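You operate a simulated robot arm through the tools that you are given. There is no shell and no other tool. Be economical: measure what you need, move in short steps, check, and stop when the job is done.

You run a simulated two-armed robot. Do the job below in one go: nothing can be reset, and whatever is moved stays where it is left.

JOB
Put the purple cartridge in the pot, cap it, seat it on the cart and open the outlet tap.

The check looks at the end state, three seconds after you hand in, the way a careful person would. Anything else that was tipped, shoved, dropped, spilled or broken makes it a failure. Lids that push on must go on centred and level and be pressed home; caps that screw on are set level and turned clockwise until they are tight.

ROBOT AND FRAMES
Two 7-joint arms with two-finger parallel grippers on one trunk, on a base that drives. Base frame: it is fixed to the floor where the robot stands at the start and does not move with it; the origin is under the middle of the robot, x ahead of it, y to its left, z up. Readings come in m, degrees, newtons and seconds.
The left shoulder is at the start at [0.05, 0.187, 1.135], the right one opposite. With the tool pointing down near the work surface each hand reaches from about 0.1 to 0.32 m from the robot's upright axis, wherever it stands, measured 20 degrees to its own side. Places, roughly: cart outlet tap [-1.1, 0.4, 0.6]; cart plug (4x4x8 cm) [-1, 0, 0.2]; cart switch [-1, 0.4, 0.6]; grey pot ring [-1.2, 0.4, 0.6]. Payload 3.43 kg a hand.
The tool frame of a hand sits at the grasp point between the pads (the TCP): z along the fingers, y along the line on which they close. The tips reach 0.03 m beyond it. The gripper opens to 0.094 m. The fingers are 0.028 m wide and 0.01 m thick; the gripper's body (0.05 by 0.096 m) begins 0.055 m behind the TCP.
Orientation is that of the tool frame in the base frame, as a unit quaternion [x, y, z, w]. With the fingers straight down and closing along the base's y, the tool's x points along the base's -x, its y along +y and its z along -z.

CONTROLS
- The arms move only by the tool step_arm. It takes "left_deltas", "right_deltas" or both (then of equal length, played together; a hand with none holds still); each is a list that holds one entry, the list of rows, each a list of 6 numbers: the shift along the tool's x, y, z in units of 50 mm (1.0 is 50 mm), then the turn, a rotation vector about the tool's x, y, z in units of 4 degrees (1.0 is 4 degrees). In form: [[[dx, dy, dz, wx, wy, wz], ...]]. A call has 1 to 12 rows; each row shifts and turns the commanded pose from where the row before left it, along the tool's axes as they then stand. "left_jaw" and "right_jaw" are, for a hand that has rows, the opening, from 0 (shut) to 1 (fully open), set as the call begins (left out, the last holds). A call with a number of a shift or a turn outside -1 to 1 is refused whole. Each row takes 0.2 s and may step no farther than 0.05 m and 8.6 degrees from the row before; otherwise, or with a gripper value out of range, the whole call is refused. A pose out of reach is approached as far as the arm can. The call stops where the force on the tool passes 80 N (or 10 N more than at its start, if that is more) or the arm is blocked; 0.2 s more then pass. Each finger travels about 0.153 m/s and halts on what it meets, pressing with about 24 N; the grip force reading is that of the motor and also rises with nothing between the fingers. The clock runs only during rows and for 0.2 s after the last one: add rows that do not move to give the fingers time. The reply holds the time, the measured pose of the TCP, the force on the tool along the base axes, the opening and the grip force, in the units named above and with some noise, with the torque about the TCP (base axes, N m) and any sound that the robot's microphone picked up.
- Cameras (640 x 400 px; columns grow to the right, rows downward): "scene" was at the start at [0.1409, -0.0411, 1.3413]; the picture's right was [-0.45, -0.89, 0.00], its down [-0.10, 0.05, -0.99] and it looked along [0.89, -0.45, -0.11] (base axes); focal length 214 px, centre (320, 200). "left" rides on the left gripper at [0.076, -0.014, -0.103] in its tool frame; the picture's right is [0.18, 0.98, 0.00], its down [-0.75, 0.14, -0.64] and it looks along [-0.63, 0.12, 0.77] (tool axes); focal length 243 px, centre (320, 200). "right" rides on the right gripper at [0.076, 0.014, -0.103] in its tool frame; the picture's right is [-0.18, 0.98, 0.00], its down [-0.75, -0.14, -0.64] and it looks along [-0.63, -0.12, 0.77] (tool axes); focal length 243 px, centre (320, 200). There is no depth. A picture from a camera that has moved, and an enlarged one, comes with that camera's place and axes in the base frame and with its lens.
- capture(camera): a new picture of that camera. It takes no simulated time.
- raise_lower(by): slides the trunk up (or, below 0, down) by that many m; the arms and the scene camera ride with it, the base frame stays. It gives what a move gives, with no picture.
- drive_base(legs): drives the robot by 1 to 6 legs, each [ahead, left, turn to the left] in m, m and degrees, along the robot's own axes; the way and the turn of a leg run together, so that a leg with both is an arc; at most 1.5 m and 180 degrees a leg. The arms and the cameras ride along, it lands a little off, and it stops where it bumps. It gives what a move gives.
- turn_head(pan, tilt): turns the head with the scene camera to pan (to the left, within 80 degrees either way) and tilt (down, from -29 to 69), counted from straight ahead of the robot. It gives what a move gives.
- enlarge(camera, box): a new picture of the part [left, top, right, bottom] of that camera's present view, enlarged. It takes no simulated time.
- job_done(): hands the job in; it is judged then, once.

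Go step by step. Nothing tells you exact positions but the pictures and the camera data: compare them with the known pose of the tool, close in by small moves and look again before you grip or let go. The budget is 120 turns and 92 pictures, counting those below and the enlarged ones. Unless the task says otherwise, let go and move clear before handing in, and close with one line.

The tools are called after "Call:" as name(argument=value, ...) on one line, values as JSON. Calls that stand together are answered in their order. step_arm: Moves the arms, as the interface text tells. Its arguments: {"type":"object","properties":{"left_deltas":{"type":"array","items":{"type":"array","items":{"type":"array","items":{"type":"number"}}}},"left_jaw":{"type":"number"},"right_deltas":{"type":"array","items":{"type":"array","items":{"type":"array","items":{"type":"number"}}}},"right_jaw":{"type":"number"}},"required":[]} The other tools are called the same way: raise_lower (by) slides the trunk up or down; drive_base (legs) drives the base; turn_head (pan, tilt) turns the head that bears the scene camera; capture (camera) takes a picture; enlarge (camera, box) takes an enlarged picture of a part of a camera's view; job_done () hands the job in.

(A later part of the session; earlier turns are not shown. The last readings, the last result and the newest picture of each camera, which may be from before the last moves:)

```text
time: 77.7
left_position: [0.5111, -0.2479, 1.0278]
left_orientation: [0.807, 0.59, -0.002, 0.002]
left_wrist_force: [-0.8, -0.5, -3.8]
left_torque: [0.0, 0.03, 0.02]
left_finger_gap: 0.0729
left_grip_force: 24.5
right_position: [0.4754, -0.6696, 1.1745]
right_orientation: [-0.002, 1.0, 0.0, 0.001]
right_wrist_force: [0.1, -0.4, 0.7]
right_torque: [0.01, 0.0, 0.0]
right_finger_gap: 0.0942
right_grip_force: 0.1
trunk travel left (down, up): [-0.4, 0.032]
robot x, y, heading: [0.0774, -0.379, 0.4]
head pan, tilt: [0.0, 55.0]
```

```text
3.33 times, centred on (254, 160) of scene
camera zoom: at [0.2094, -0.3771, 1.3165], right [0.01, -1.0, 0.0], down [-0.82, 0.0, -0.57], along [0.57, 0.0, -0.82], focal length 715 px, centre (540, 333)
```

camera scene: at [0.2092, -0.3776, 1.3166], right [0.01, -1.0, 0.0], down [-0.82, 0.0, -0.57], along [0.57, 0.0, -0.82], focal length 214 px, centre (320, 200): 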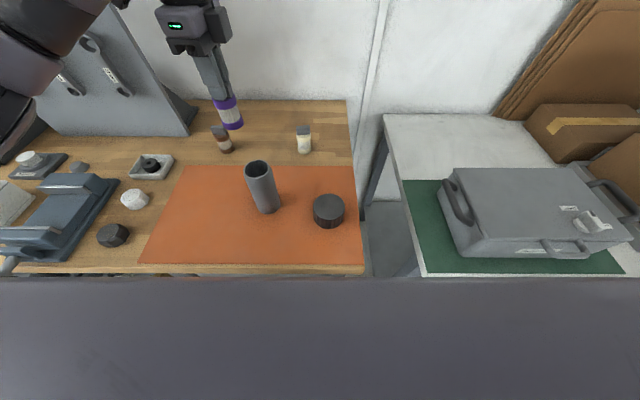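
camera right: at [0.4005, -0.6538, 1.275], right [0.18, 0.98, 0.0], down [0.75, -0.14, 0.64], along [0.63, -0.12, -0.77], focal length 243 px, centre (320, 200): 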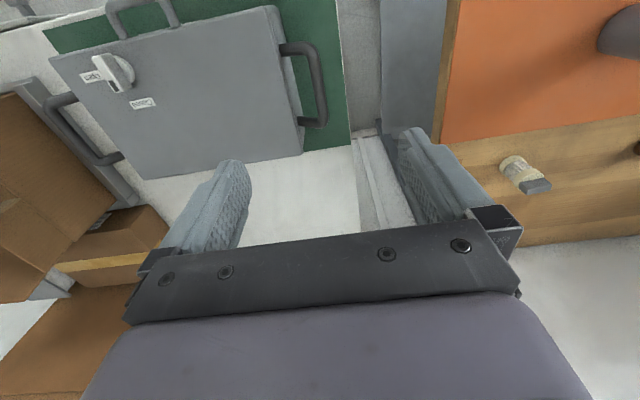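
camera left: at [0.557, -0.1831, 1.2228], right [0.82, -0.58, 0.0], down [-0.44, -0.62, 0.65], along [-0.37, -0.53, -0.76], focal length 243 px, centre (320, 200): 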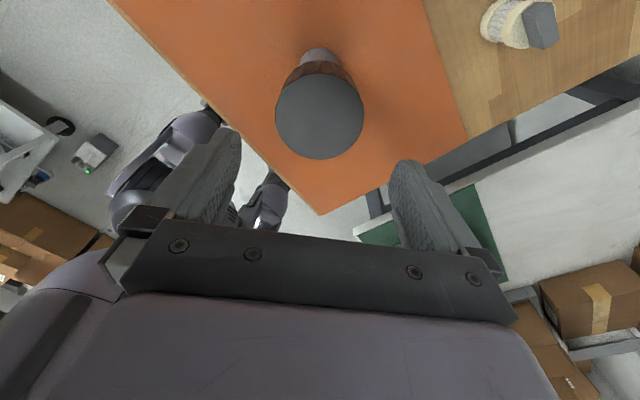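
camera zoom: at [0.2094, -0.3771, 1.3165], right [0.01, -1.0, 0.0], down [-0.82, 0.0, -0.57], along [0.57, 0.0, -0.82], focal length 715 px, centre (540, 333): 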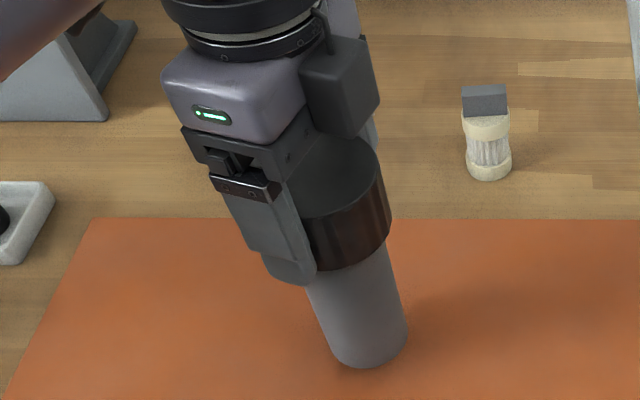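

The pot lifted with the cap, so the thread is engaged but the pot just spins along. I'll set it back down, and bring the right hand in sideways to hold the pot; first turn the right wrist.

Call:
step_arm(left_deltas=[[[0, 0, 0.12, 0, 0, 0], [0, 0, 0.12, 0, 0, 0], [0, 0, 0.06, 0, 0, 0], [0, 0, 0, 0, 0, 0]]])

Call:
step_arm(right_deltas=[[[0, 0, 0, 0, 0, 1], [0, 0, 0, 0, 0, 1], [0, 0, 0, 0, 0, 1], [0, 0, 0, 0, 0, 1], [0, 0, 0, 0, 0, 1], [0, 0, 0, 0, 0, 1], [0, 0, 0, 0, 0, 1], [0, 0, 0, 0, 0, 1], [0, 0, 0, 0, 0, 1], [0, 0, 0, 0, 0, 1], [0, 0, 0, 0, 0, 1], [0, 0, 0, 0, 0, 1]]])

Call:
step_arm(right_deltas=[[[0, 0, 0, 0, 0, 1], [0, 0, 0, 0, 0, 1], [0, 0, 0, 0, 0, 1], [0, 0, 0, 0, 0, 1], [0, 0, 0, 0, 0, 1], [0, 0, 0, 0, 0, 1], [0, 0, 0, 0, 0, 1], [0, 0, 0, 0, 0, 1], [0, 0, 0, 0, 0, 1], [0, 0, 0, 0, 0, 1], [0, 0, 0, 0, 0, 0.5]]])

Call:
step_arm(right_deltas=[[[0, 0, 0, 0, 1, 0], [0, 0, 0, 0, 1, 0], [0, 0, 0, 0, 1, 0], [0, 0, 0, 0, 1, 0], [0, 0, 0, 0, 1, 0], [0, 0, 0, 0, 1, 0], [0, 0, 0, 0, 1, 0], [0, 0, 0, 0, 1, 0], [0, 0, 0, 0, 1, 0], [0, 0, 0, 0, 1, 0], [0, 0, 0, 0, 1, 0], [0, 0, 0, 0, 1, 0]]])

```text
time: 78.7
left_position: [0.5106, -0.2473, 1.0131]
left_orientation: [0.809, 0.588, -0.003, 0.002]
left_wrist_force: [-0.1, 0.3, -4.3]
left_torque: [0.0, 0.02, 0.02]
left_finger_gap: 0.0728
left_grip_force: 24.1
right_position: [0.4748, -0.6676, 1.1736]
right_orientation: [-0.002, 1.0, 0.0, 0.001]
right_wrist_force: [-0.1, -0.1, -0.3]
right_torque: [-0.01, -0.03, 0.03]
right_finger_gap: 0.0937
right_grip_force: 0.0
trunk travel left (down, up): [-0.4, 0.032]
robot x, y, heading: [0.0795, -0.3781, 0.3]
head pan, tilt: [0.0, 55.0]
```

```text
time: 81.3
left_position: [0.5115, -0.2467, 1.0134]
left_orientation: [0.808, 0.589, -0.002, 0.003]
left_wrist_force: [0.1, -0.3, -4.3]
left_torque: [0.0, 0.01, -0.02]
left_finger_gap: 0.0728
left_grip_force: 23.9
right_position: [0.4739, -0.6653, 1.1741]
right_orientation: [0.406, 0.914, 0.001, 0.001]
right_wrist_force: [0.6, -0.8, 0.3]
right_torque: [0.01, -0.01, 0.02]
right_finger_gap: 0.094
right_grip_force: 0.0
trunk travel left (down, up): [-0.4, 0.032]
robot x, y, heading: [0.0794, -0.3769, 0.6]
head pan, tilt: [0.0, 55.0]
```

```text
time: 83.7
left_position: [0.5103, -0.2471, 1.013]
left_orientation: [0.808, 0.589, -0.002, 0.002]
left_wrist_force: [0.2, -0.6, -4.3]
left_torque: [-0.02, 0.0, 0.03]
left_finger_gap: 0.0729
left_grip_force: 24.1
right_position: [0.475, -0.6672, 1.1737]
right_orientation: [0.707, 0.707, 0.001, 0.001]
right_wrist_force: [-0.5, -0.6, -0.1]
right_torque: [0.0, 0.03, 0.0]
right_finger_gap: 0.0937
right_grip_force: 0.1
trunk travel left (down, up): [-0.4, 0.032]
robot x, y, heading: [0.0784, -0.3773, 0.4]
head pan, tilt: [0.0, 55.0]
```

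```text
time: 86.3
left_position: [0.5101, -0.248, 1.0138]
left_orientation: [0.808, 0.589, -0.003, 0.003]
left_wrist_force: [0.1, 0.7, -4.0]
left_torque: [-0.02, -0.02, -0.01]
left_finger_gap: 0.0726
left_grip_force: 23.8
right_position: [0.4743, -0.6672, 1.1747]
right_orientation: [0.644, 0.648, 0.289, -0.287]
right_wrist_force: [0.3, 0.0, 0.3]
right_torque: [0.01, 0.0, 0.0]
right_finger_gap: 0.094
right_grip_force: 0.0
trunk travel left (down, up): [-0.4, 0.032]
robot x, y, heading: [0.0785, -0.378, -0.0]
head pan, tilt: [0.0, 55.0]
```

The left hand holds cap and pot just off the mat. Finish tilting the right hand to ~72° and bring it to a staging point right of the pot.

Call:
step_arm(right_deltas=[[[0, 0, 0, 0, 1, 0], [0, 0, 0, 0, 1, 0], [0, 0, 0, 0, 1, 0], [0, 0, 0, 0, 1, 0], [0, 0, 0, 0, 1, 0], [0, 0, 0, 0, 1, 0], [0, 0, 0, 0, 0, 0]]])

Call:
step_arm(right_deltas=[[[-0.307, 0.0925, 0.828, 0, 0, 0], [-0.307, 0.0925, 0.828, 0, 0, 0], [-0.307, 0.0925, 0.828, 0, 0, 0], [-0.307, 0.0925, 0.828, 0, 0, 0], [-0.307, 0.0925, 0.828, 0, 0, 0], [-0.307, 0.0925, 0.828, 0, 0, 0], [-0.307, 0.0925, 0.828, 0, 0, 0], [-0.307, 0.0925, 0.828, 0, 0, 0], [0, 0, 0, 0, 0, 0]]])

Call:
capture(camera="right")

Call:
capture(camera="scene")

```text
time: 87.9
left_position: [0.5105, -0.2484, 1.0135]
left_orientation: [0.808, 0.589, -0.002, 0.002]
left_wrist_force: [1.0, 0.6, -3.7]
left_torque: [0.0, -0.01, 0.05]
left_finger_gap: 0.0723
left_grip_force: 23.5
right_position: [0.4728, -0.6657, 1.1748]
right_orientation: [0.573, 0.574, 0.415, -0.413]
right_wrist_force: [0.0, 0.3, -0.3]
right_torque: [0.0, 0.02, 0.01]
right_finger_gap: 0.094
right_grip_force: 0.0
trunk travel left (down, up): [-0.4, 0.032]
robot x, y, heading: [0.0799, -0.376, 0.2]
head pan, tilt: [0.0, 55.0]
```

```text
time: 89.9
left_position: [0.511, -0.2474, 1.0136]
left_orientation: [0.808, 0.589, -0.002, 0.002]
left_wrist_force: [-0.5, 0.0, -3.9]
left_torque: [0.01, 0.03, 0.0]
left_finger_gap: 0.0728
left_grip_force: 23.8
right_position: [0.3718, -0.4721, 1.0812]
right_orientation: [0.573, 0.575, 0.413, -0.412]
right_wrist_force: [0.1, 0.7, -0.1]
right_torque: [0.02, 0.04, 0.02]
right_finger_gap: 0.0942
right_grip_force: 0.1
right hand out of reach, approached as far as the arm can: row 1, 2, 3, 4, 5, 6, 7, 8
trunk travel left (down, up): [-0.4, 0.032]
robot x, y, heading: [0.0762, -0.3802, 0.4]
head pan, tilt: [0.0, 55.0]
```

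```text
38 pictures are left
camera right: at [0.3873, -0.545, 1.1852], right [0.98, -0.06, -0.17], down [-0.14, -0.85, -0.51], along [-0.12, 0.53, -0.84], focal length 243 px, centre (320, 200)
```

right: 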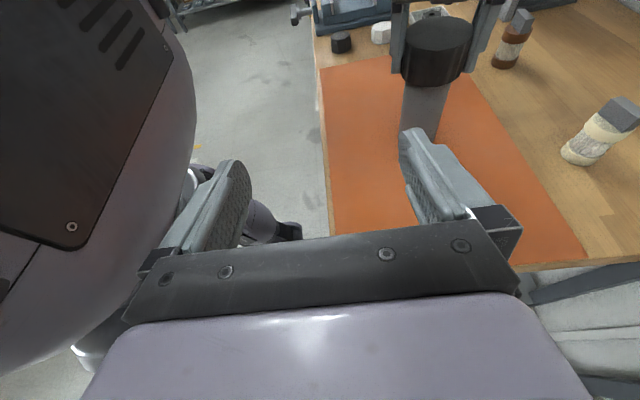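

```text
37 pictures are left
camera scene: at [0.2093, -0.3771, 1.3165], right [0.01, -1.0, 0.0], down [-0.82, 0.0, -0.57], along [0.57, 0.0, -0.82], focal length 214 px, centre (320, 200)
```

scene: 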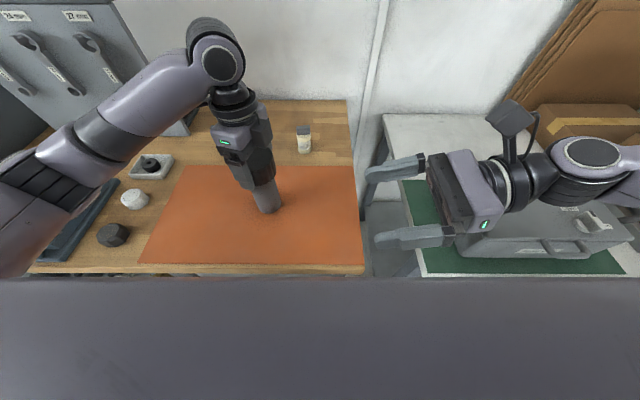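

The right arm can't get there. But the readings suggest the cap does run on freely while the mat holds the pot (zero drag, load falling off as it turned), so I'll set the pot down with some load and keep turning until torque rises.

Call:
step_arm(left_deltas=[[[0, 0, 0.07, 0, 0, 0], [0, 0, 0.04, 0, 0, 0], [0, 0, 0, 0, 0, 0]]])

Call:
step_arm(left_deltas=[[[0, 0, 0.01, 0, 0, 1], [0, 0, 0.01, 0, 0, 1], [0, 0, 0.01, 0, 0, 1], [0, 0, 0.01, 0, 0, 1], [0, 0, 0, 0, 0, 1], [0, 0, 0, 0, 0, 1], [0, 0, 0, 0, 0, 1], [0, 0, 0, 0, 0, 1], [0, 0, 0, 0, 0, 1], [0, 0, 0, 0, 0, 1], [0, 0, 0, 0, 0, 1]]])

Call:
enlarge(camera="scene", box=[190, 100, 318, 220])

```text
time: 90.7
left_position: [0.5119, -0.2475, 1.0109]
left_orientation: [0.808, 0.589, 0.0, 0.007]
left_wrist_force: [2.7, 2.2, 27.5]
left_torque: [-0.03, 0.21, -0.01]
left_finger_gap: 0.0722
left_grip_force: 24.1
right_position: [0.3697, -0.4724, 1.0814]
right_orientation: [0.572, 0.575, 0.415, -0.413]
right_wrist_force: [0.5, 0.1, 0.3]
right_torque: [-0.01, 0.03, -0.01]
right_finger_gap: 0.0941
right_grip_force: 0.1
trunk travel left (down, up): [-0.4, 0.032]
robot x, y, heading: [0.0789, -0.3782, 0.4]
head pan, tilt: [0.0, 55.0]
```

```text
time: 93.1
left_position: [0.5099, -0.2485, 1.0077]
left_orientation: [0.97, 0.244, 0.001, 0.005]
left_wrist_force: [1.9, -2.7, 26.9]
left_torque: [0.02, 0.31, 0.12]
left_finger_gap: 0.0722
left_grip_force: 23.5
right_position: [0.3693, -0.4738, 1.0818]
right_orientation: [0.573, 0.575, 0.414, -0.412]
right_wrist_force: [0.0, 0.4, 0.8]
right_torque: [-0.01, -0.04, 0.02]
right_finger_gap: 0.094
right_grip_force: 0.0
trunk travel left (down, up): [-0.4, 0.032]
robot x, y, heading: [0.0806, -0.3783, 0.4]
head pan, tilt: [0.0, 55.0]
```

```text
3.33 times, centred on (254, 160) of scene
camera zoom: at [0.2074, -0.3782, 1.3168], right [0.01, -1.0, 0.0], down [-0.82, 0.0, -0.57], along [0.57, 0.0, -0.82], focal length 715 px, centre (540, 333)
```

zoom: 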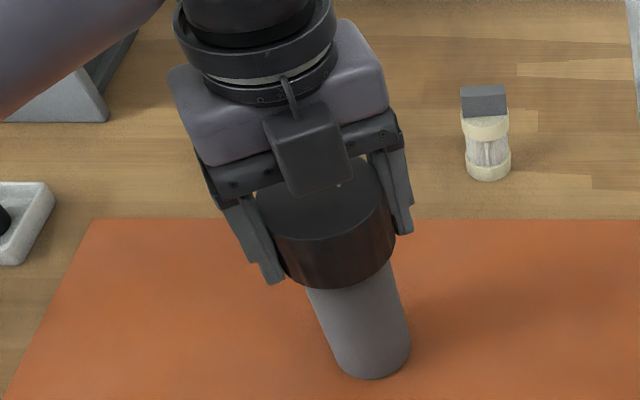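

Torque is starting to appear (0.12 N m) and the cap is moving down. Continue turning.

Call:
step_arm(left_deltas=[[[0, 0, 0.01, 0, 0, 1], [0, 0, 0.01, 0, 0, 1], [0, 0, 0, 0, 0, 1], [0, 0, 0, 0, 0, 1], [0, 0, 0, 0, 0, 1], [0, 0, 0, 0, 0, 1]]])

```text
time: 94.5
left_position: [0.5112, -0.245, 1.0055]
left_orientation: [0.999, 0.039, 0.004, 0.003]
left_wrist_force: [-1.9, 12.4, 29.0]
left_torque: [0.98, -0.07, 0.17]
left_finger_gap: 0.0722
left_grip_force: 23.9
right_position: [0.3692, -0.4711, 1.0821]
right_orientation: [0.573, 0.575, 0.414, -0.411]
right_wrist_force: [-0.5, -0.1, 0.3]
right_torque: [-0.02, 0.0, -0.03]
right_finger_gap: 0.094
right_grip_force: 0.0
trunk travel left (down, up): [-0.4, 0.032]
robot x, y, heading: [0.0785, -0.3765, 0.2]
head pan, tilt: [0.0, 55.0]
```

Now at ~175°. Ease off, open, rise, and wind back for another stroke.

Call:
step_arm(left_deltas=[[[0, 0, -0.05, 0, 0, 0], [0, 0, 0, 0, 0, 0]]])

Call:
step_arm(left_deltas=[[[0, 0, 0, 0, 0, 0], [0, 0, 0, 0, 0, 0], [0, 0, -0.8, 0, 0, 0], [0, 0, -1, 0, 0, 0], [0, 0, -0.6, 0, 0, 0], [0, 0, 0, 0, 0, -1], [0, 0, 0, 0, 0, -1], [0, 0, 0, 0, 0, -1], [0, 0, 0, 0, 0, -1], [0, 0, 0, 0, 0, -1], [0, 0, 0, 0, 0, -1], [0, 0, 0, 0, 0, -1]]], left_jaw=1)

Call:
enlarge(camera="scene", box=[190, 100, 318, 220])

Call:
step_arm(left_deltas=[[[0, 0, 0, 0, 0, -1], [0, 0, 0, 0, 0, -1], [0, 0, 0, 0, 0, -1], [0, 0, 0, 0, 0, -1], [0, 0, 0, 0, 0, -1], [0, 0, 0, 0, 0, -1], [0, 0, 0, 0, 0, -1], [0, 0, 0, 0, 0, -1], [0, 0, 0, 0, 0, -1], [0, 0, 0, 0, 0, -1], [0, 0, 0, 0, 0, -1], [0, 0, 0, 0, 0, -1]]])

Call:
step_arm(left_deltas=[[[0, 0, 0, 0, 0, -1], [0, 0, 0, 0, 0, -1], [0, 0, 0, 0, 0, -1], [0, 0, 0, 0, 0, -1], [0, 0, 0, 0, 0, -1], [0, 0, 0, 0, 0, -1], [0, 0, 0, 0, 0, -1], [0, 0, 0, 0, 0, -1], [0, 0, 0, 0, 0, -1], [0, 0, 0, 0, 0, -1], [0, 0, 0, 0, 0, -1], [0, 0, 0, 0, 0, -1]]])

Call:
step_arm(left_deltas=[[[0, 0, 0, 0, 0, -1], [0, 0, 0, 0, 0, -1], [0, 0, 0, 0, 0, -1], [0, 0, 0, 0, 0, -1], [0, 0, 0, 0, 0, -1], [0, 0, 0, 0, 0, -1], [0, 0, 0, 0, 0, -1], [0, 0, 0, 0, 0, -1], [0, 0, 0, 0, 0, -1], [0, 0, 0, 0, 0, -1], [0, 0, 0, 0, 0, -1], [0, 0, 0, 0, 0, -1]]])

Call:
step_arm(left_deltas=[[[0, 0, 0, 0, 0, -1], [0, 0, 0, 0, 0, -1], [0, 0, 0, 0, 0, -1], [0, 0, 0, 0, 0, -1], [0, 0, 0, 0, 0, -1], [0, 0, 0, 0, 0, -1], [0, 0, 0, 0, 0, -1], [0, 0, 0, 0, 0, -1], [0, 0, 0, 0, 0, 0]]])

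Call:
enlarge(camera="left", box=[220, 0, 420, 200])

```text
time: 95.1
left_position: [0.5113, -0.2466, 1.0071]
left_orientation: [0.999, 0.037, 0.0, 0.002]
left_wrist_force: [3.4, 12.9, 12.6]
left_torque: [1.41, -0.47, 0.15]
left_finger_gap: 0.072
left_grip_force: 23.7
right_position: [0.3715, -0.4721, 1.0819]
right_orientation: [0.573, 0.575, 0.414, -0.412]
right_wrist_force: [0.5, 0.3, 0.1]
right_torque: [0.03, -0.03, -0.03]
right_finger_gap: 0.0939
right_grip_force: 0.0
trunk travel left (down, up): [-0.4, 0.032]
robot x, y, heading: [0.0784, -0.3788, 0.5]
head pan, tilt: [0.0, 55.0]
```

```text
time: 97.7
left_position: [0.5102, -0.2466, 1.1256]
left_orientation: [0.96, 0.278, -0.001, 0.005]
left_wrist_force: [0.3, -0.6, 0.6]
left_torque: [-0.02, 0.0, 0.01]
left_finger_gap: 0.0941
left_grip_force: 0.0
right_position: [0.371, -0.473, 1.0809]
right_orientation: [0.573, 0.575, 0.414, -0.412]
right_wrist_force: [-0.1, 0.8, -0.1]
right_torque: [0.01, 0.0, 0.01]
right_finger_gap: 0.094
right_grip_force: 0.1
trunk travel left (down, up): [-0.4, 0.032]
robot x, y, heading: [0.0811, -0.3754, 0.3]
head pan, tilt: [0.0, 55.0]
```

```text
3.33 times, centred on (254, 160) of scene
camera zoom: at [0.209, -0.3772, 1.3166], right [0.01, -1.0, 0.0], down [-0.82, 0.0, -0.57], along [0.57, 0.0, -0.82], focal length 715 px, centre (540, 333)
```

zoom: 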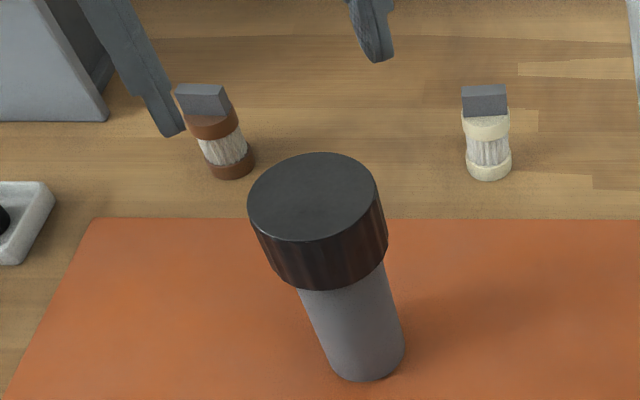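

```text
time: 100.3
left_position: [0.5112, -0.2461, 1.1267]
left_orientation: [0.764, 0.645, -0.002, 0.003]
left_wrist_force: [0.8, 0.5, -1.0]
left_torque: [0.04, -0.01, 0.02]
left_finger_gap: 0.094
left_grip_force: 0.2
right_position: [0.37, -0.4724, 1.0813]
right_orientation: [0.573, 0.575, 0.413, -0.412]
right_wrist_force: [0.2, -0.7, -0.6]
right_torque: [0.03, 0.0, -0.07]
right_finger_gap: 0.0938
right_grip_force: 0.1
trunk travel left (down, up): [-0.4, 0.032]
robot x, y, heading: [0.0779, -0.3759, 0.3]
head pan, tilt: [0.0, 55.0]
```

```text
time: 102.9
left_position: [0.5094, -0.2457, 1.1255]
left_orientation: [0.436, 0.9, -0.003, 0.001]
left_wrist_force: [0.2, 0.6, -0.4]
left_torque: [-0.01, -0.01, 0.02]
left_finger_gap: 0.094
left_grip_force: 0.1
right_position: [0.3701, -0.4725, 1.0803]
right_orientation: [0.574, 0.575, 0.414, -0.412]
right_wrist_force: [0.1, 0.5, 0.9]
right_torque: [-0.01, 0.03, 0.04]
right_finger_gap: 0.0939
right_grip_force: 0.1
trunk travel left (down, up): [-0.4, 0.032]
robot x, y, heading: [0.0797, -0.3795, 0.0]
head pan, tilt: [0.0, 55.0]
```

```text
time: 105.5
left_position: [0.5111, -0.2463, 1.1279]
left_orientation: [0.032, 0.999, -0.003, 0.001]
left_wrist_force: [0.0, -0.6, -1.6]
left_torque: [0.0, -0.04, -0.01]
left_finger_gap: 0.0939
left_grip_force: 0.0
right_position: [0.3717, -0.4729, 1.0816]
right_orientation: [0.573, 0.575, 0.413, -0.412]
right_wrist_force: [-0.7, 0.4, 0.3]
right_torque: [-0.02, -0.01, 0.01]
right_finger_gap: 0.0941
right_grip_force: 0.1
trunk travel left (down, up): [-0.4, 0.032]
robot x, y, heading: [0.0803, -0.3785, 0.1]
head pan, tilt: [0.0, 55.0]
```

```text
time: 107.5
left_position: [0.5098, -0.2455, 1.1266]
left_orientation: [-0.245, 0.97, -0.004, -0.001]
left_wrist_force: [0.4, 0.3, 0.1]
left_torque: [-0.01, 0.03, 0.01]
left_finger_gap: 0.094
left_grip_force: 0.0
right_position: [0.3716, -0.4724, 1.0812]
right_orientation: [0.573, 0.576, 0.413, -0.412]
right_wrist_force: [-0.3, 0.1, -0.3]
right_torque: [0.0, -0.02, -0.02]
right_finger_gap: 0.0941
right_grip_force: 0.0
trunk travel left (down, up): [-0.4, 0.032]
robot x, y, heading: [0.0795, -0.3784, 0.4]
head pan, tilt: [0.0, 55.0]
```

```text
2.00 times, centred on (320, 100) of left
camera zoom: at [0.4507, -0.295, 1.2283], right [-0.63, 0.78, -0.01], down [0.6, 0.49, 0.64], along [0.5, 0.4, -0.77], focal length 485 px, centre (320, 400)
```

zoom: 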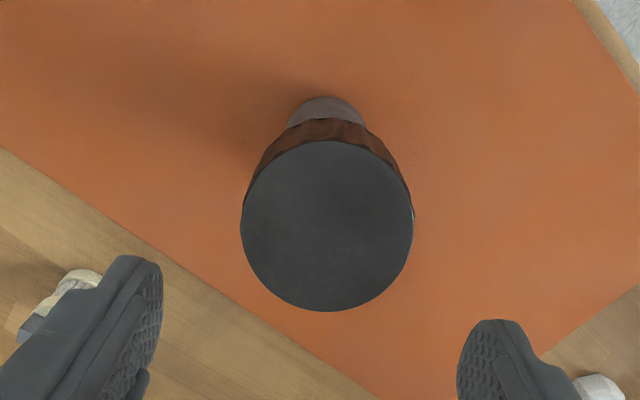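

The cap is level and 4 mm lower; still tightening. Descend, grip and turn again.

Call:
step_arm(left_deltas=[[[0, 0, 0.9, 0, 0, 0], [0, 0, 0.9, 0, 0, 0], [0, 0, 0.56, 0, 0, 0], [0, 0, 0, 0, 0, 0]]])

Call:
step_arm(left_deltas=[[[0, 0, 0, 0, 0, 0], [0, 0, 0, 0, 0, 0], [0, 0, 0, 0, 0, 0]]], left_jaw=0)

Call:
step_arm(left_deltas=[[[0, 0, 0.04, 0, 0, 0], [0, 0, 0.01, 0, 0, 1], [0, 0, 0.01, 0, 0, 1], [0, 0, 0.01, 0, 0, 1], [0, 0, 0.01, 0, 0, 1], [0, 0, 0, 0, 0, 1], [0, 0, 0, 0, 0, 1], [0, 0, 0, 0, 0, 1], [0, 0, 0, 0, 0, 1], [0, 0, 0, 0, 0, 1]]])

Call:
step_arm(left_deltas=[[[0, 0, 0.01, 0, 0, 1], [0, 0, 0.01, 0, 0, 1], [0, 0, 0.01, 0, 0, 1], [0, 0, 0.01, 0, 0, 1], [0, 0, 0, 0, 0, 1], [0, 0, 0, 0, 0, 1], [0, 0, 0, 0, 0, 1], [0, 0, 0, 0, 0, 1], [0, 0, 0, 0, 0, 1]]])

```text
time: 108.5
left_position: [0.512, -0.2472, 1.0089]
left_orientation: [-0.244, 0.97, -0.003, 0.001]
left_wrist_force: [0.0, 0.5, 0.3]
left_torque: [0.01, -0.05, -0.03]
left_finger_gap: 0.0939
left_grip_force: 0.0
right_position: [0.3715, -0.4736, 1.0821]
right_orientation: [0.573, 0.575, 0.414, -0.412]
right_wrist_force: [-0.3, 0.5, -0.1]
right_torque: [0.02, 0.0, -0.02]
right_finger_gap: 0.0938
right_grip_force: 0.1
trunk travel left (down, up): [-0.4, 0.032]
robot x, y, heading: [0.0777, -0.3788, 0.4]
head pan, tilt: [0.0, 55.0]
```

```text
time: 109.3
left_position: [0.5129, -0.2473, 1.0087]
left_orientation: [-0.244, 0.97, -0.002, -0.001]
left_wrist_force: [-1.3, 2.8, -0.7]
left_torque: [0.18, 0.06, 0.01]
left_finger_gap: 0.0731
left_grip_force: 23.3
right_position: [0.3717, -0.4723, 1.0818]
right_orientation: [0.574, 0.575, 0.413, -0.411]
right_wrist_force: [0.0, -0.4, -0.5]
right_torque: [0.01, 0.03, -0.01]
right_finger_gap: 0.094
right_grip_force: 0.1
trunk travel left (down, up): [-0.4, 0.032]
robot x, y, heading: [0.0787, -0.3792, 0.3]
head pan, tilt: [0.0, 55.0]
```

```text
time: 111.5
left_position: [0.5103, -0.2491, 1.0049]
left_orientation: [0.07, 0.998, -0.004, 0.0]
left_wrist_force: [-3.7, -12.9, 19.4]
left_torque: [-1.38, 0.59, 0.11]
left_finger_gap: 0.0729
left_grip_force: 23.8
right_position: [0.3687, -0.4747, 1.0815]
right_orientation: [0.572, 0.575, 0.414, -0.412]
right_wrist_force: [-0.2, 0.4, -0.7]
right_torque: [0.03, -0.03, 0.03]
right_finger_gap: 0.0939
right_grip_force: 0.0
trunk travel left (down, up): [-0.4, 0.032]
robot x, y, heading: [0.0773, -0.3759, 0.4]
head pan, tilt: [0.0, 55.0]
```

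```text
time: 113.5
left_position: [0.5103, -0.2455, 1.0036]
left_orientation: [0.371, 0.929, 0.0, 0.003]
left_wrist_force: [3.4, 13.2, 23.8]
left_torque: [1.3, -0.83, 0.22]
left_finger_gap: 0.0722
left_grip_force: 23.9
right_position: [0.3699, -0.472, 1.0813]
right_orientation: [0.573, 0.575, 0.415, -0.412]
right_wrist_force: [-0.2, 0.0, 0.2]
right_torque: [0.02, 0.02, 0.0]
right_finger_gap: 0.0942
right_grip_force: 0.1
trunk travel left (down, up): [-0.4, 0.032]
robot x, y, heading: [0.0749, -0.3782, 0.5]
head pan, tilt: [0.0, 55.0]
```

Torque is rising (0.22 N m). Continue.

Call:
step_arm(left_deltas=[[[0, 0, 0.02, 0, 0, 1], [0, 0, 0.02, 0, 0, 1], [0, 0, 0.01, 0, 0, 1], [0, 0, 0.01, 0, 0, 1], [0, 0, 0, 0, 0, 1], [0, 0, 0, 0, 0, 1], [0, 0, 0, 0, 0, 1], [0, 0, 0, 0, 0, 1], [0, 0, 0, 0, 0, 1]]])

Call:
enlarge(camera="scene", box=[190, 100, 318, 220])

```text
time: 115.5
left_position: [0.5102, -0.2492, 1.0005]
left_orientation: [0.642, 0.767, -0.003, 0.003]
left_wrist_force: [6.6, -5.2, 18.3]
left_torque: [-0.23, -0.59, -0.05]
left_finger_gap: 0.0728
left_grip_force: 24.1
right_position: [0.3705, -0.4737, 1.0816]
right_orientation: [0.573, 0.575, 0.414, -0.411]
right_wrist_force: [0.2, -0.3, -0.3]
right_torque: [0.01, -0.01, 0.01]
right_finger_gap: 0.094
right_grip_force: 0.1
trunk travel left (down, up): [-0.4, 0.032]
robot x, y, heading: [0.0783, -0.3768, 0.3]
head pan, tilt: [0.0, 55.0]
```

```text
3.33 times, centred on (254, 160) of scene
camera zoom: at [0.2084, -0.3782, 1.3166], right [0.01, -1.0, 0.0], down [-0.82, 0.0, -0.57], along [0.57, 0.0, -0.82], focal length 715 px, centre (540, 333)
```

zoom: 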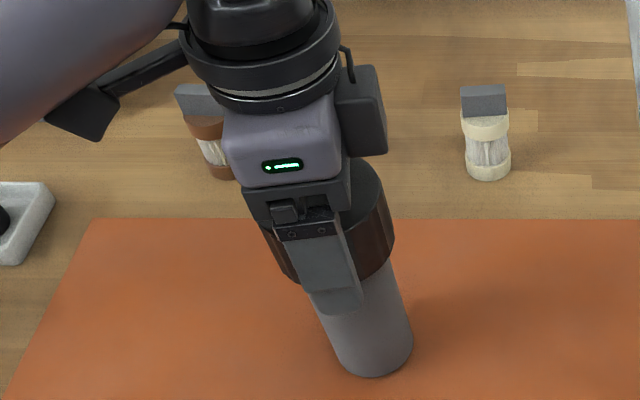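

Still advancing (z 1.0005). Keep turning.

Call:
step_arm(left_deltas=[[[0, 0, 0.02, 0, 0, 1], [0, 0, 0.02, 0, 0, 1], [0, 0, 0.01, 0, 0, 1], [0, 0, 0.01, 0, 0, 1], [0, 0, 0, 0, 0, 1], [0, 0, 0, 0, 0, 1], [0, 0, 0, 0, 0, 1], [0, 0, 0, 0, 0, 1], [0, 0, 0, 0, 0, 1], [0, 0, 0, 0, 0, 1]]])

Call:
step_arm(left_deltas=[[[0, 0, 0.01, 0, 0, 1], [0, 0, 0.01, 0, 0, 1], [0, 0, 0.01, 0, 0, 1], [0, 0, 0.01, 0, 0, 1], [0, 0, 0, 0, 0, 1], [0, 0, 0, 0, 0, 1], [0, 0, 0, 0, 0, 1], [0, 0, 0, 0, 0, 1], [0, 0, 0, 0, 0, 1], [0, 0, 0, 0, 0, 1]]])

```text
time: 117.7
left_position: [0.5105, -0.2462, 0.9973]
left_orientation: [0.865, 0.502, 0.001, 0.004]
left_wrist_force: [-2.7, 9.1, 24.9]
left_torque: [0.61, 0.27, 0.02]
left_finger_gap: 0.0725
left_grip_force: 23.7
right_position: [0.3692, -0.4725, 1.0819]
right_orientation: [0.573, 0.576, 0.413, -0.411]
right_wrist_force: [0.1, -0.1, 0.2]
right_torque: [0.0, 0.02, 0.01]
right_finger_gap: 0.0942
right_grip_force: 0.1
trunk travel left (down, up): [-0.4, 0.032]
robot x, y, heading: [0.0772, -0.3756, 0.2]
head pan, tilt: [0.0, 55.0]
```

```text
time: 119.9
left_position: [0.5091, -0.2471, 0.9967]
left_orientation: [0.984, 0.176, 0.0, 0.002]
left_wrist_force: [-5.7, -4.4, 20.9]
left_torque: [-0.17, 0.4, 0.09]
left_finger_gap: 0.0726
left_grip_force: 23.5
right_position: [0.3683, -0.4739, 1.0816]
right_orientation: [0.572, 0.575, 0.415, -0.412]
right_wrist_force: [1.3, -0.6, 1.3]
right_torque: [0.03, 0.02, 0.02]
right_finger_gap: 0.0939
right_grip_force: 0.1
trunk travel left (down, up): [-0.4, 0.032]
robot x, y, heading: [0.0791, -0.3754, 0.6]
head pan, tilt: [0.0, 55.0]
```

I'll release and look at where the cap is now.

Call:
step_arm(left_deltas=[[[0, 0, -0.04, 0, 0, 0], [0, 0, 0, 0, 0, 0]]])

Call:
step_arm(left_deltas=[[[0, 0, 0, 0, 0, 0], [0, 0, 0, 0, 0, 0], [0, 0, -0.8, 0, 0, 0], [0, 0, -1, 0, 0, 0], [0, 0, -0.8, 0, 0, 0], [0, 0, 0, 0, 0, -1], [0, 0, 0, 0, 0, -1], [0, 0, 0, 0, 0, -1], [0, 0, 0, 0, 0, -1], [0, 0, 0, 0, 0, -1], [0, 0, 0, 0, 0, -1], [0, 0, 0, 0, 0, -1]]], left_jaw=1)

Call:
enlarge(camera="scene", box=[190, 100, 318, 220])

```text
time: 120.5
left_position: [0.5103, -0.2465, 0.9952]
left_orientation: [0.984, 0.176, -0.002, 0.003]
left_wrist_force: [-4.2, -3.1, 7.2]
left_torque: [-0.29, 0.41, 0.02]
left_finger_gap: 0.0723
left_grip_force: 24.3
right_position: [0.37, -0.4723, 1.0812]
right_orientation: [0.573, 0.575, 0.415, -0.412]
right_wrist_force: [0.2, -0.8, 0.1]
right_torque: [-0.02, 0.03, -0.01]
right_finger_gap: 0.0939
right_grip_force: 0.1
trunk travel left (down, up): [-0.4, 0.032]
robot x, y, heading: [0.0801, -0.3785, 0.3]
head pan, tilt: [0.0, 55.0]
```

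```text
time: 123.1
left_position: [0.5099, -0.2475, 1.1266]
left_orientation: [0.913, 0.409, -0.002, 0.004]
left_wrist_force: [-0.3, -0.6, -0.2]
left_torque: [0.0, -0.02, -0.01]
left_finger_gap: 0.0939
left_grip_force: 0.1
right_position: [0.3711, -0.4709, 1.0809]
right_orientation: [0.574, 0.575, 0.414, -0.411]
right_wrist_force: [0.0, -0.2, 0.2]
right_torque: [-0.01, 0.02, -0.04]
right_finger_gap: 0.0941
right_grip_force: 0.0
trunk travel left (down, up): [-0.4, 0.032]
robot x, y, heading: [0.0754, -0.3766, 0.5]
head pan, tilt: [0.0, 55.0]
```

```text
3.33 times, centred on (254, 160) of scene
camera zoom: at [0.209, -0.3772, 1.3166], right [0.01, -1.0, 0.0], down [-0.82, 0.0, -0.57], along [0.57, 0.0, -0.82], focal length 715 px, centre (540, 333)
```

zoom: 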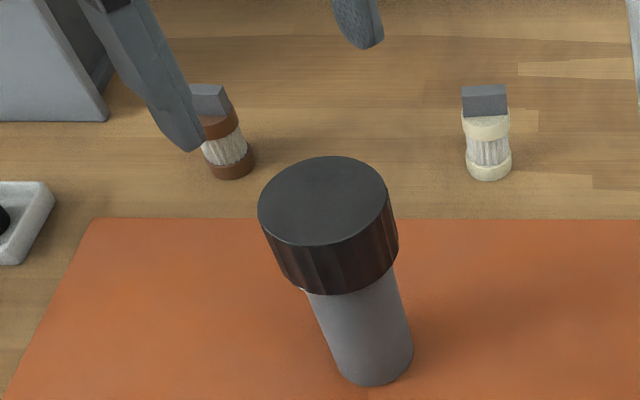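

The cap has barely dropped further, and the torque tops out near what the mat can hold, so the pot is spinning with it. I'll carry the pot by its cap to the right hand in mid-air, grip the body there and then tighten. First wind back the left wrist and back the right hand off.

Call:
step_arm(left_deltas=[[[0, 0, 0, 0, 0, -1], [0, 0, 0, 0, 0, -1], [0, 0, 0, 0, 0, -1], [0, 0, 0, 0, 0, -1], [0, 0, 0, 0, 0, -1], [0, 0, 0, 0, 0, -1], [0, 0, 0, 0, 0, -1], [0, 0, 0, 0, 0, -1], [0, 0, 0, 0, 0, -1], [0, 0, 0, 0, 0, -1], [0, 0, 0, 0, 0, -1], [0, 0, 0, 0, 0, -1]]], right_deltas=[[[0, 0, -1, 0, 0, 0], [0, 0, -1, 0, 0, 0], [0, 0, -0.5, 0, 0, 0], [0, 0, 0, 0, 0, 0], [0, 0, 0, 0, 0, 0], [0, 0, 0, 0, 0, 0], [0, 0, 0, 0, 0, 0], [0, 0, 0, 0, 0, 0], [0, 0, 0, 0, 0, 0], [0, 0, 0, 0, 0, 0], [0, 0, 0, 0, 0, 0], [0, 0, 0, 0, 0, 0]]])

Call:
step_arm(left_deltas=[[[0, 0, 0, 0, 0, -1], [0, 0, 0, 0, 0, -1], [0, 0, 0, 0, 0, -1], [0, 0, 0, 0, 0, -1], [0, 0, 0, 0, 0, -1], [0, 0, 0, 0, 0, -1], [0, 0, 0, 0, 0, -1], [0, 0, 0, 0, 0, -1], [0, 0, 0, 0, 0, -1], [0, 0, 0, 0, 0, -1], [0, 0, 0, 0, 0, 0]]])

Call:
enlarge(camera="left", box=[220, 0, 420, 200])

```text
time: 125.7
left_position: [0.5121, -0.2464, 1.1269]
left_orientation: [0.667, 0.745, -0.003, 0.003]
left_wrist_force: [-0.3, 0.7, -0.5]
left_torque: [0.04, -0.01, 0.02]
left_finger_gap: 0.0941
left_grip_force: 0.1
right_position: [0.3693, -0.5897, 1.1204]
right_orientation: [0.57, 0.574, 0.415, -0.416]
right_wrist_force: [-0.1, 0.2, -0.1]
right_torque: [0.0, 0.01, 0.01]
right_finger_gap: 0.0942
right_grip_force: 0.0
trunk travel left (down, up): [-0.4, 0.032]
robot x, y, heading: [0.0769, -0.3773, 0.1]
head pan, tilt: [0.0, 55.0]
```

```text
time: 128.1
left_position: [0.5099, -0.2469, 1.1265]
left_orientation: [0.372, 0.928, -0.004, 0.002]
left_wrist_force: [1.4, -0.9, 0.6]
left_torque: [-0.01, 0.0, -0.01]
left_finger_gap: 0.0941
left_grip_force: 0.1
right_position: [0.371, -0.591, 1.1184]
right_orientation: [0.57, 0.573, 0.416, -0.416]
right_wrist_force: [-0.2, -0.3, 0.0]
right_torque: [0.02, -0.01, -0.02]
right_finger_gap: 0.0941
right_grip_force: 0.0
trunk travel left (down, up): [-0.4, 0.032]
robot x, y, heading: [0.0772, -0.3771, 0.7]
head pan, tilt: [0.0, 55.0]
```

```text
2.00 times, centred on (320, 100) of left
camera zoom: at [0.4465, -0.2038, 1.2282], right [0.55, 0.84, -0.01], down [0.64, -0.41, 0.65], along [0.54, -0.36, -0.76], focal length 485 px, centre (320, 400)
```

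zoom: 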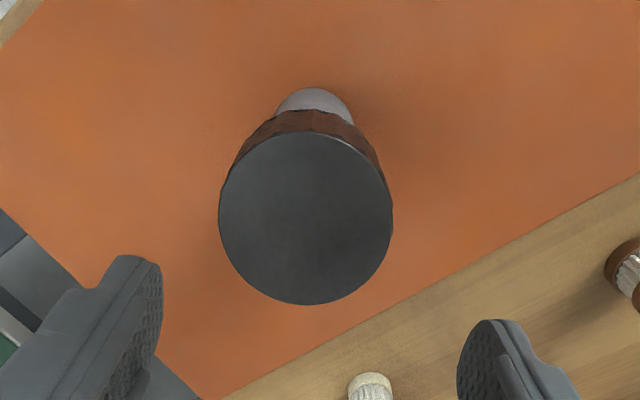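

Cap centre now at (0.506,-0.251). Correct, descend and grip the cap.

Call:
step_arm(left_deltas=[[[0, -0.12, 0.9, 0, 0, 0], [0, 0, 0.9, 0, 0, 0], [0, 0, 0.6, 0, 0, 0], [0, 0, 0, 0, 0, 0]]])

Call:
step_arm(left_deltas=[[[0, 0, 0, 0, 0, 0], [0, 0, 0, 0, 0, 0], [0, 0, 0, 0, 0, 0]]], left_jaw=0)

Call:
step_arm(left_deltas=[[[0, 0, -0.5, 0, 0, 0], [0, 0, -0.8, 0, 0, 0], [0, 0, -0.9, 0, 0, 0], [0, 0, -0.9, 0, 0, 0], [0, 0, 0, 0, 0, 0]]])

Call:
capture(camera="scene")

```text
time: 129.1
left_position: [0.5079, -0.2507, 1.0076]
left_orientation: [0.373, 0.928, -0.003, 0.002]
left_wrist_force: [0.3, -0.2, -0.2]
left_torque: [-0.01, -0.02, 0.01]
left_finger_gap: 0.094
left_grip_force: 0.1
right_position: [0.3714, -0.5911, 1.1187]
right_orientation: [0.57, 0.574, 0.415, -0.416]
right_wrist_force: [-0.6, 0.2, -1.0]
right_torque: [0.0, 0.04, -0.02]
right_finger_gap: 0.0942
right_grip_force: 0.1
trunk travel left (down, up): [-0.4, 0.032]
robot x, y, heading: [0.079, -0.3792, 0.2]
head pan, tilt: [0.0, 55.0]
```

```text
time: 129.9
left_position: [0.5081, -0.2524, 1.007]
left_orientation: [0.374, 0.928, -0.003, 0.001]
left_wrist_force: [-0.7, -0.5, -0.8]
left_torque: [-0.03, 0.03, 0.01]
left_finger_gap: 0.0739
left_grip_force: 24.3
right_position: [0.3709, -0.5913, 1.1197]
right_orientation: [0.57, 0.574, 0.415, -0.417]
right_wrist_force: [-0.3, 1.0, -0.1]
right_torque: [0.0, 0.02, -0.02]
right_finger_gap: 0.0936
right_grip_force: 0.1
trunk travel left (down, up): [-0.4, 0.032]
robot x, y, heading: [0.0793, -0.3796, 0.4]
head pan, tilt: [0.0, 55.0]
```

```text
time: 131.1
left_position: [0.5067, -0.2522, 1.1623]
left_orientation: [0.374, 0.928, -0.004, 0.002]
left_wrist_force: [0.0, 0.8, -4.5]
left_torque: [-0.01, -0.01, 0.0]
left_finger_gap: 0.0737
left_grip_force: 23.7
right_position: [0.3713, -0.5912, 1.1187]
right_orientation: [0.57, 0.574, 0.415, -0.416]
right_wrist_force: [0.4, -0.2, 0.5]
right_torque: [0.02, 0.01, -0.01]
right_finger_gap: 0.0942
right_grip_force: 0.1
trunk travel left (down, up): [-0.4, 0.032]
robot x, y, heading: [0.079, -0.3799, -0.1]
head pan, tilt: [0.0, 55.0]
```

```text
30 pictures are left
camera scene: at [0.2095, -0.377, 1.3165], right [0.01, -1.0, 0.0], down [-0.82, -0.01, -0.57], along [0.57, 0.0, -0.82], focal length 214 px, centre (320, 200)
```

scene: 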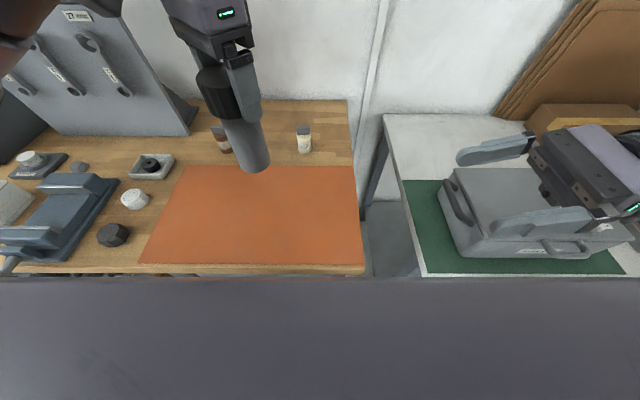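

The pot hangs straight from its cap. Bring it in front of the right hand.

Call:
step_arm(left_deltas=[[[-0.166, -0.826, -0.02, 0, 0, 0], [-0.166, -0.826, -0.02, 0, 0, 0], [-0.166, -0.826, -0.02, 0, 0, 0], [-0.166, -0.826, -0.02, 0, 0, 0], [-0.166, -0.826, -0.02, 0, 0, 0], [-0.166, -0.826, 0, 0, 0, 0], [0, 0, 0, 0, 0, 0]]])

Call:
capture(camera="right")

```text
time: 132.7
left_position: [0.3739, -0.466, 1.1688]
left_orientation: [0.373, 0.928, -0.003, 0.001]
left_wrist_force: [0.3, 0.3, -3.8]
left_torque: [0.02, -0.02, 0.0]
left_finger_gap: 0.0736
left_grip_force: 23.9
right_position: [0.3719, -0.5907, 1.1182]
right_orientation: [0.571, 0.573, 0.416, -0.415]
right_wrist_force: [0.4, 0.1, 0.2]
right_torque: [-0.01, 0.01, -0.02]
right_finger_gap: 0.094
right_grip_force: 0.1
trunk travel left (down, up): [-0.4, 0.032]
robot x, y, heading: [0.0817, -0.3806, 0.3]
head pan, tilt: [0.0, 55.0]
```

```text
29 pictures are left
camera right: at [0.3873, -0.6644, 1.2225], right [0.98, -0.05, -0.17], down [-0.14, -0.84, -0.52], along [-0.12, 0.53, -0.84], focal length 243 px, centre (320, 200)
```

right: 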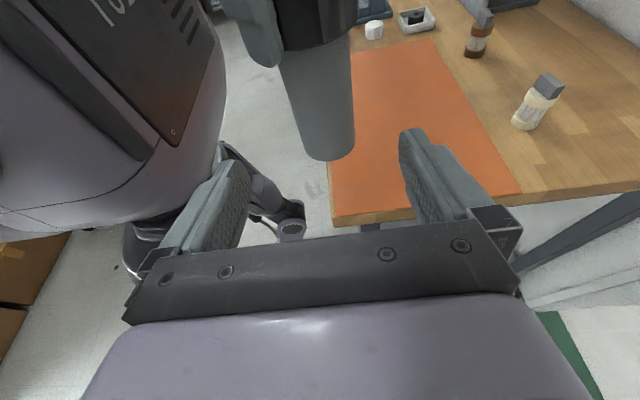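

The pot lines up between the right fingers. Advance the right hand and grip the body.

Call:
step_arm(right_deltas=[[[0, 0, 0.8, 0, 0, 0], [0, 0, 0.8, 0, 0, 0], [0, 0, 0.8, 0, 0, 0], [0, 0, 0, 0, 0, 0]]])

Call:
capture(camera="right")

```text
time: 133.7
left_position: [0.3746, -0.4652, 1.1676]
left_orientation: [0.373, 0.928, -0.003, 0.001]
left_wrist_force: [1.1, 0.3, -3.2]
left_torque: [-0.03, 0.01, 0.03]
left_finger_gap: 0.0741
left_grip_force: 24.1
right_position: [0.3723, -0.4783, 1.084]
right_orientation: [0.571, 0.574, 0.417, -0.415]
right_wrist_force: [-0.8, -0.7, -1.2]
right_torque: [-0.01, 0.0, -0.01]
right_finger_gap: 0.094
right_grip_force: 0.0
trunk travel left (down, up): [-0.4, 0.032]
robot x, y, heading: [0.076, -0.3786, 0.0]
head pan, tilt: [0.0, 55.0]
```

```text
28 pictures are left
camera right: at [0.3877, -0.5518, 1.1867], right [0.98, -0.05, -0.17], down [-0.14, -0.84, -0.52], along [-0.12, 0.53, -0.84], focal length 243 px, centre (320, 200)
```

right: 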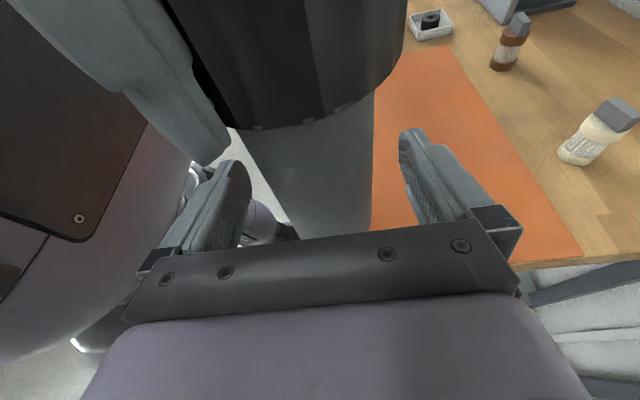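

Call:
step_arm(right_deltas=[[[0, 0, 0, 0, 0, 0], [0, 0, 0, 0, 0, 0], [0, 0, 0, 0, 0, 0]]], right_jaw=0)

Call:
step_arm(left_deltas=[[[0, 0, 0, 0, 0, 1], [0, 0, 0, 0, 0, 1], [0, 0, 0, 0, 0, 1], [0, 0, 0, 0, 0, 0]]])

```text
time: 134.5
left_position: [0.3741, -0.4663, 1.1687]
left_orientation: [0.373, 0.928, -0.003, 0.002]
left_wrist_force: [-1.9, -2.6, -3.6]
left_torque: [-0.12, 0.13, 0.01]
left_finger_gap: 0.0735
left_grip_force: 24.0
right_position: [0.3715, -0.4773, 1.0829]
right_orientation: [0.57, 0.574, 0.415, -0.416]
right_wrist_force: [2.0, 1.8, 0.8]
right_torque: [-0.1, 0.02, -0.02]
right_finger_gap: 0.0585
right_grip_force: 24.3
trunk travel left (down, up): [-0.4, 0.032]
robot x, y, heading: [0.0772, -0.3762, 0.3]
head pan, tilt: [0.0, 55.0]
```

```text
time: 135.5
left_position: [0.3727, -0.463, 1.1671]
left_orientation: [0.468, 0.884, -0.002, 0.002]
left_wrist_force: [1.8, 11.6, -3.6]
left_torque: [0.44, -0.5, 0.73]
left_finger_gap: 0.0735
left_grip_force: 23.8
right_position: [0.3734, -0.4781, 1.083]
right_orientation: [0.571, 0.573, 0.415, -0.416]
right_wrist_force: [-2.4, -12.9, 1.2]
right_torque: [0.53, 0.34, -0.72]
right_finger_gap: 0.0571
right_grip_force: 23.7
trunk travel left (down, up): [-0.4, 0.032]
robot x, y, heading: [0.0791, -0.3771, 0.1]
head pan, tilt: [0.0, 55.0]
```

Now torque reads 0.73 N m after 12°. Turn a little more to see whether it is the stop.

Call:
step_arm(left_deltas=[[[0, 0, 0, 0, 0, 1], [0, 0, 0, 0, 0, 1], [0, 0, 0, 0, 0, 0]]])

Call:
step_arm(left_deltas=[[[0, 0, 0, 0, 0, 1], [0, 0, 0, 0, 0, 1], [0, 0, 0, 0, 0, 0]]])

Call:
capture(camera="right")

```text
time: 136.3
left_position: [0.3716, -0.4641, 1.1676]
left_orientation: [0.529, 0.849, -0.003, 0.002]
left_wrist_force: [1.5, 13.9, -0.7]
left_torque: [0.42, -0.46, 0.29]
left_finger_gap: 0.0736
left_grip_force: 24.1
right_position: [0.3719, -0.4796, 1.0837]
right_orientation: [0.571, 0.575, 0.415, -0.415]
right_wrist_force: [-1.8, -14.2, -0.8]
right_torque: [0.63, 0.28, -0.19]
right_finger_gap: 0.0577
right_grip_force: 24.0
trunk travel left (down, up): [-0.4, 0.032]
robot x, y, heading: [0.0761, -0.3805, 0.3]
head pan, tilt: [0.0, 55.0]
```

```text
time: 137.1
left_position: [0.3719, -0.4645, 1.1682]
left_orientation: [0.586, 0.81, -0.003, 0.002]
left_wrist_force: [4.6, 9.7, -4.0]
left_torque: [0.42, -0.31, 0.29]
left_finger_gap: 0.0738
left_grip_force: 23.4
right_position: [0.3711, -0.4784, 1.0833]
right_orientation: [0.57, 0.575, 0.415, -0.415]
right_wrist_force: [-5.3, -9.8, 0.8]
right_torque: [0.37, -0.14, -0.22]
right_finger_gap: 0.0573
right_grip_force: 24.9
trunk travel left (down, up): [-0.4, 0.032]
robot x, y, heading: [0.0769, -0.3736, 0.2]
head pan, tilt: [0.0, 55.0]
```

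```text
27 pictures are left
camera right: at [0.3878, -0.5518, 1.1866], right [0.98, -0.05, -0.17], down [-0.14, -0.84, -0.52], along [-0.12, 0.53, -0.84], focal length 243 px, centre (320, 200)
```

right: 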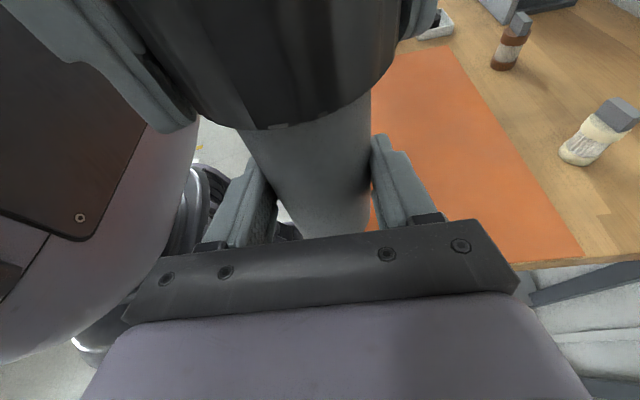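

Call:
step_arm(left_deltas=[[[0, 0, 0, 0, 0, 1], [0, 0, 0, 0, 0, 1], [0, 0, 0, 0, 0, 1], [0, 0, 0, 0, 0, 1], [0, 0, 0, 0, 0, 0]]])

Call:
step_arm(left_deltas=[[[0, 0, 0, 0, 0, 1], [0, 0, 0, 0, 0, 1], [0, 0, 0, 0, 0, 1], [0, 0, 0, 0, 0, 1], [0, 0, 0, 0, 0, 0]]])

Call:
step_arm(left_deltas=[[[0, 0, 0, 0, 0, 1], [0, 0, 0, 0, 0, 1], [0, 0, 0, 0, 0, 1], [0, 0, 0, 0, 0, 1], [0, 0, 0, 0, 0, 0]]])

Call:
capture(camera="right")

```text
time: 138.3
left_position: [0.3717, -0.4639, 1.1686]
left_orientation: [0.694, 0.72, -0.002, 0.003]
left_wrist_force: [3.2, 6.5, -4.0]
left_torque: [0.27, 0.35, 0.4]
left_finger_gap: 0.074
left_grip_force: 24.4
right_position: [0.3727, -0.4779, 1.0827]
right_orientation: [0.571, 0.574, 0.415, -0.415]
right_wrist_force: [-2.4, -5.8, 0.8]
right_torque: [0.25, -0.56, -0.37]
right_finger_gap: 0.0573
right_grip_force: 24.1
trunk travel left (down, up): [-0.4, 0.032]
robot x, y, heading: [0.0778, -0.3765, 0.2]
head pan, tilt: [0.0, 55.0]
```

```text
time: 139.5
left_position: [0.3725, -0.4662, 1.1673]
left_orientation: [0.788, 0.616, -0.002, 0.002]
left_wrist_force: [-1.6, 0.7, -3.1]
left_torque: [0.25, 0.62, 0.6]
left_finger_gap: 0.0738
left_grip_force: 23.8
right_position: [0.3733, -0.4785, 1.0829]
right_orientation: [0.571, 0.573, 0.416, -0.415]
right_wrist_force: [2.5, -1.1, -1.1]
right_torque: [-0.16, -0.4, -0.64]
right_finger_gap: 0.0572
right_grip_force: 23.4
trunk travel left (down, up): [-0.4, 0.032]
robot x, y, heading: [0.0758, -0.3773, 0.4]
head pan, tilt: [0.0, 55.0]
```

```text
time: 140.7
left_position: [0.3699, -0.4642, 1.1679]
left_orientation: [0.866, 0.501, -0.001, 0.002]
left_wrist_force: [-5.4, 1.2, -4.3]
left_torque: [0.25, 0.43, 0.38]
left_finger_gap: 0.0742
left_grip_force: 24.3
right_position: [0.3728, -0.4785, 1.084]
right_orientation: [0.571, 0.573, 0.416, -0.416]
right_wrist_force: [6.6, -2.1, -0.6]
right_torque: [-0.08, 0.05, -0.44]
right_finger_gap: 0.0567
right_grip_force: 23.9
trunk travel left (down, up): [-0.4, 0.032]
robot x, y, heading: [0.0792, -0.3785, 0.1]
head pan, tilt: [0.0, 55.0]
```

```text
26 pictures are left
camera right: at [0.3886, -0.5522, 1.1864], right [0.98, -0.06, -0.17], down [-0.14, -0.84, -0.52], along [-0.12, 0.53, -0.84], focal length 243 px, centre (320, 200)
```

right: 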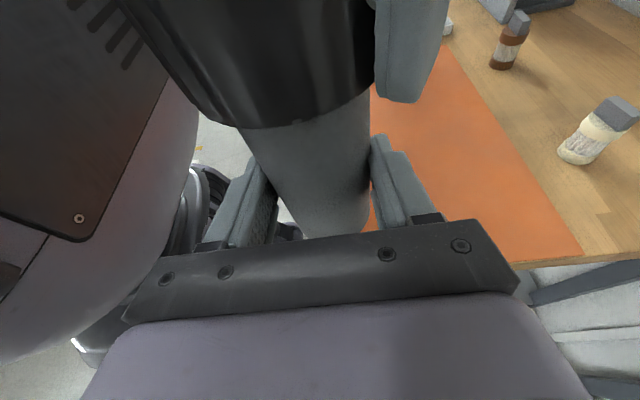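

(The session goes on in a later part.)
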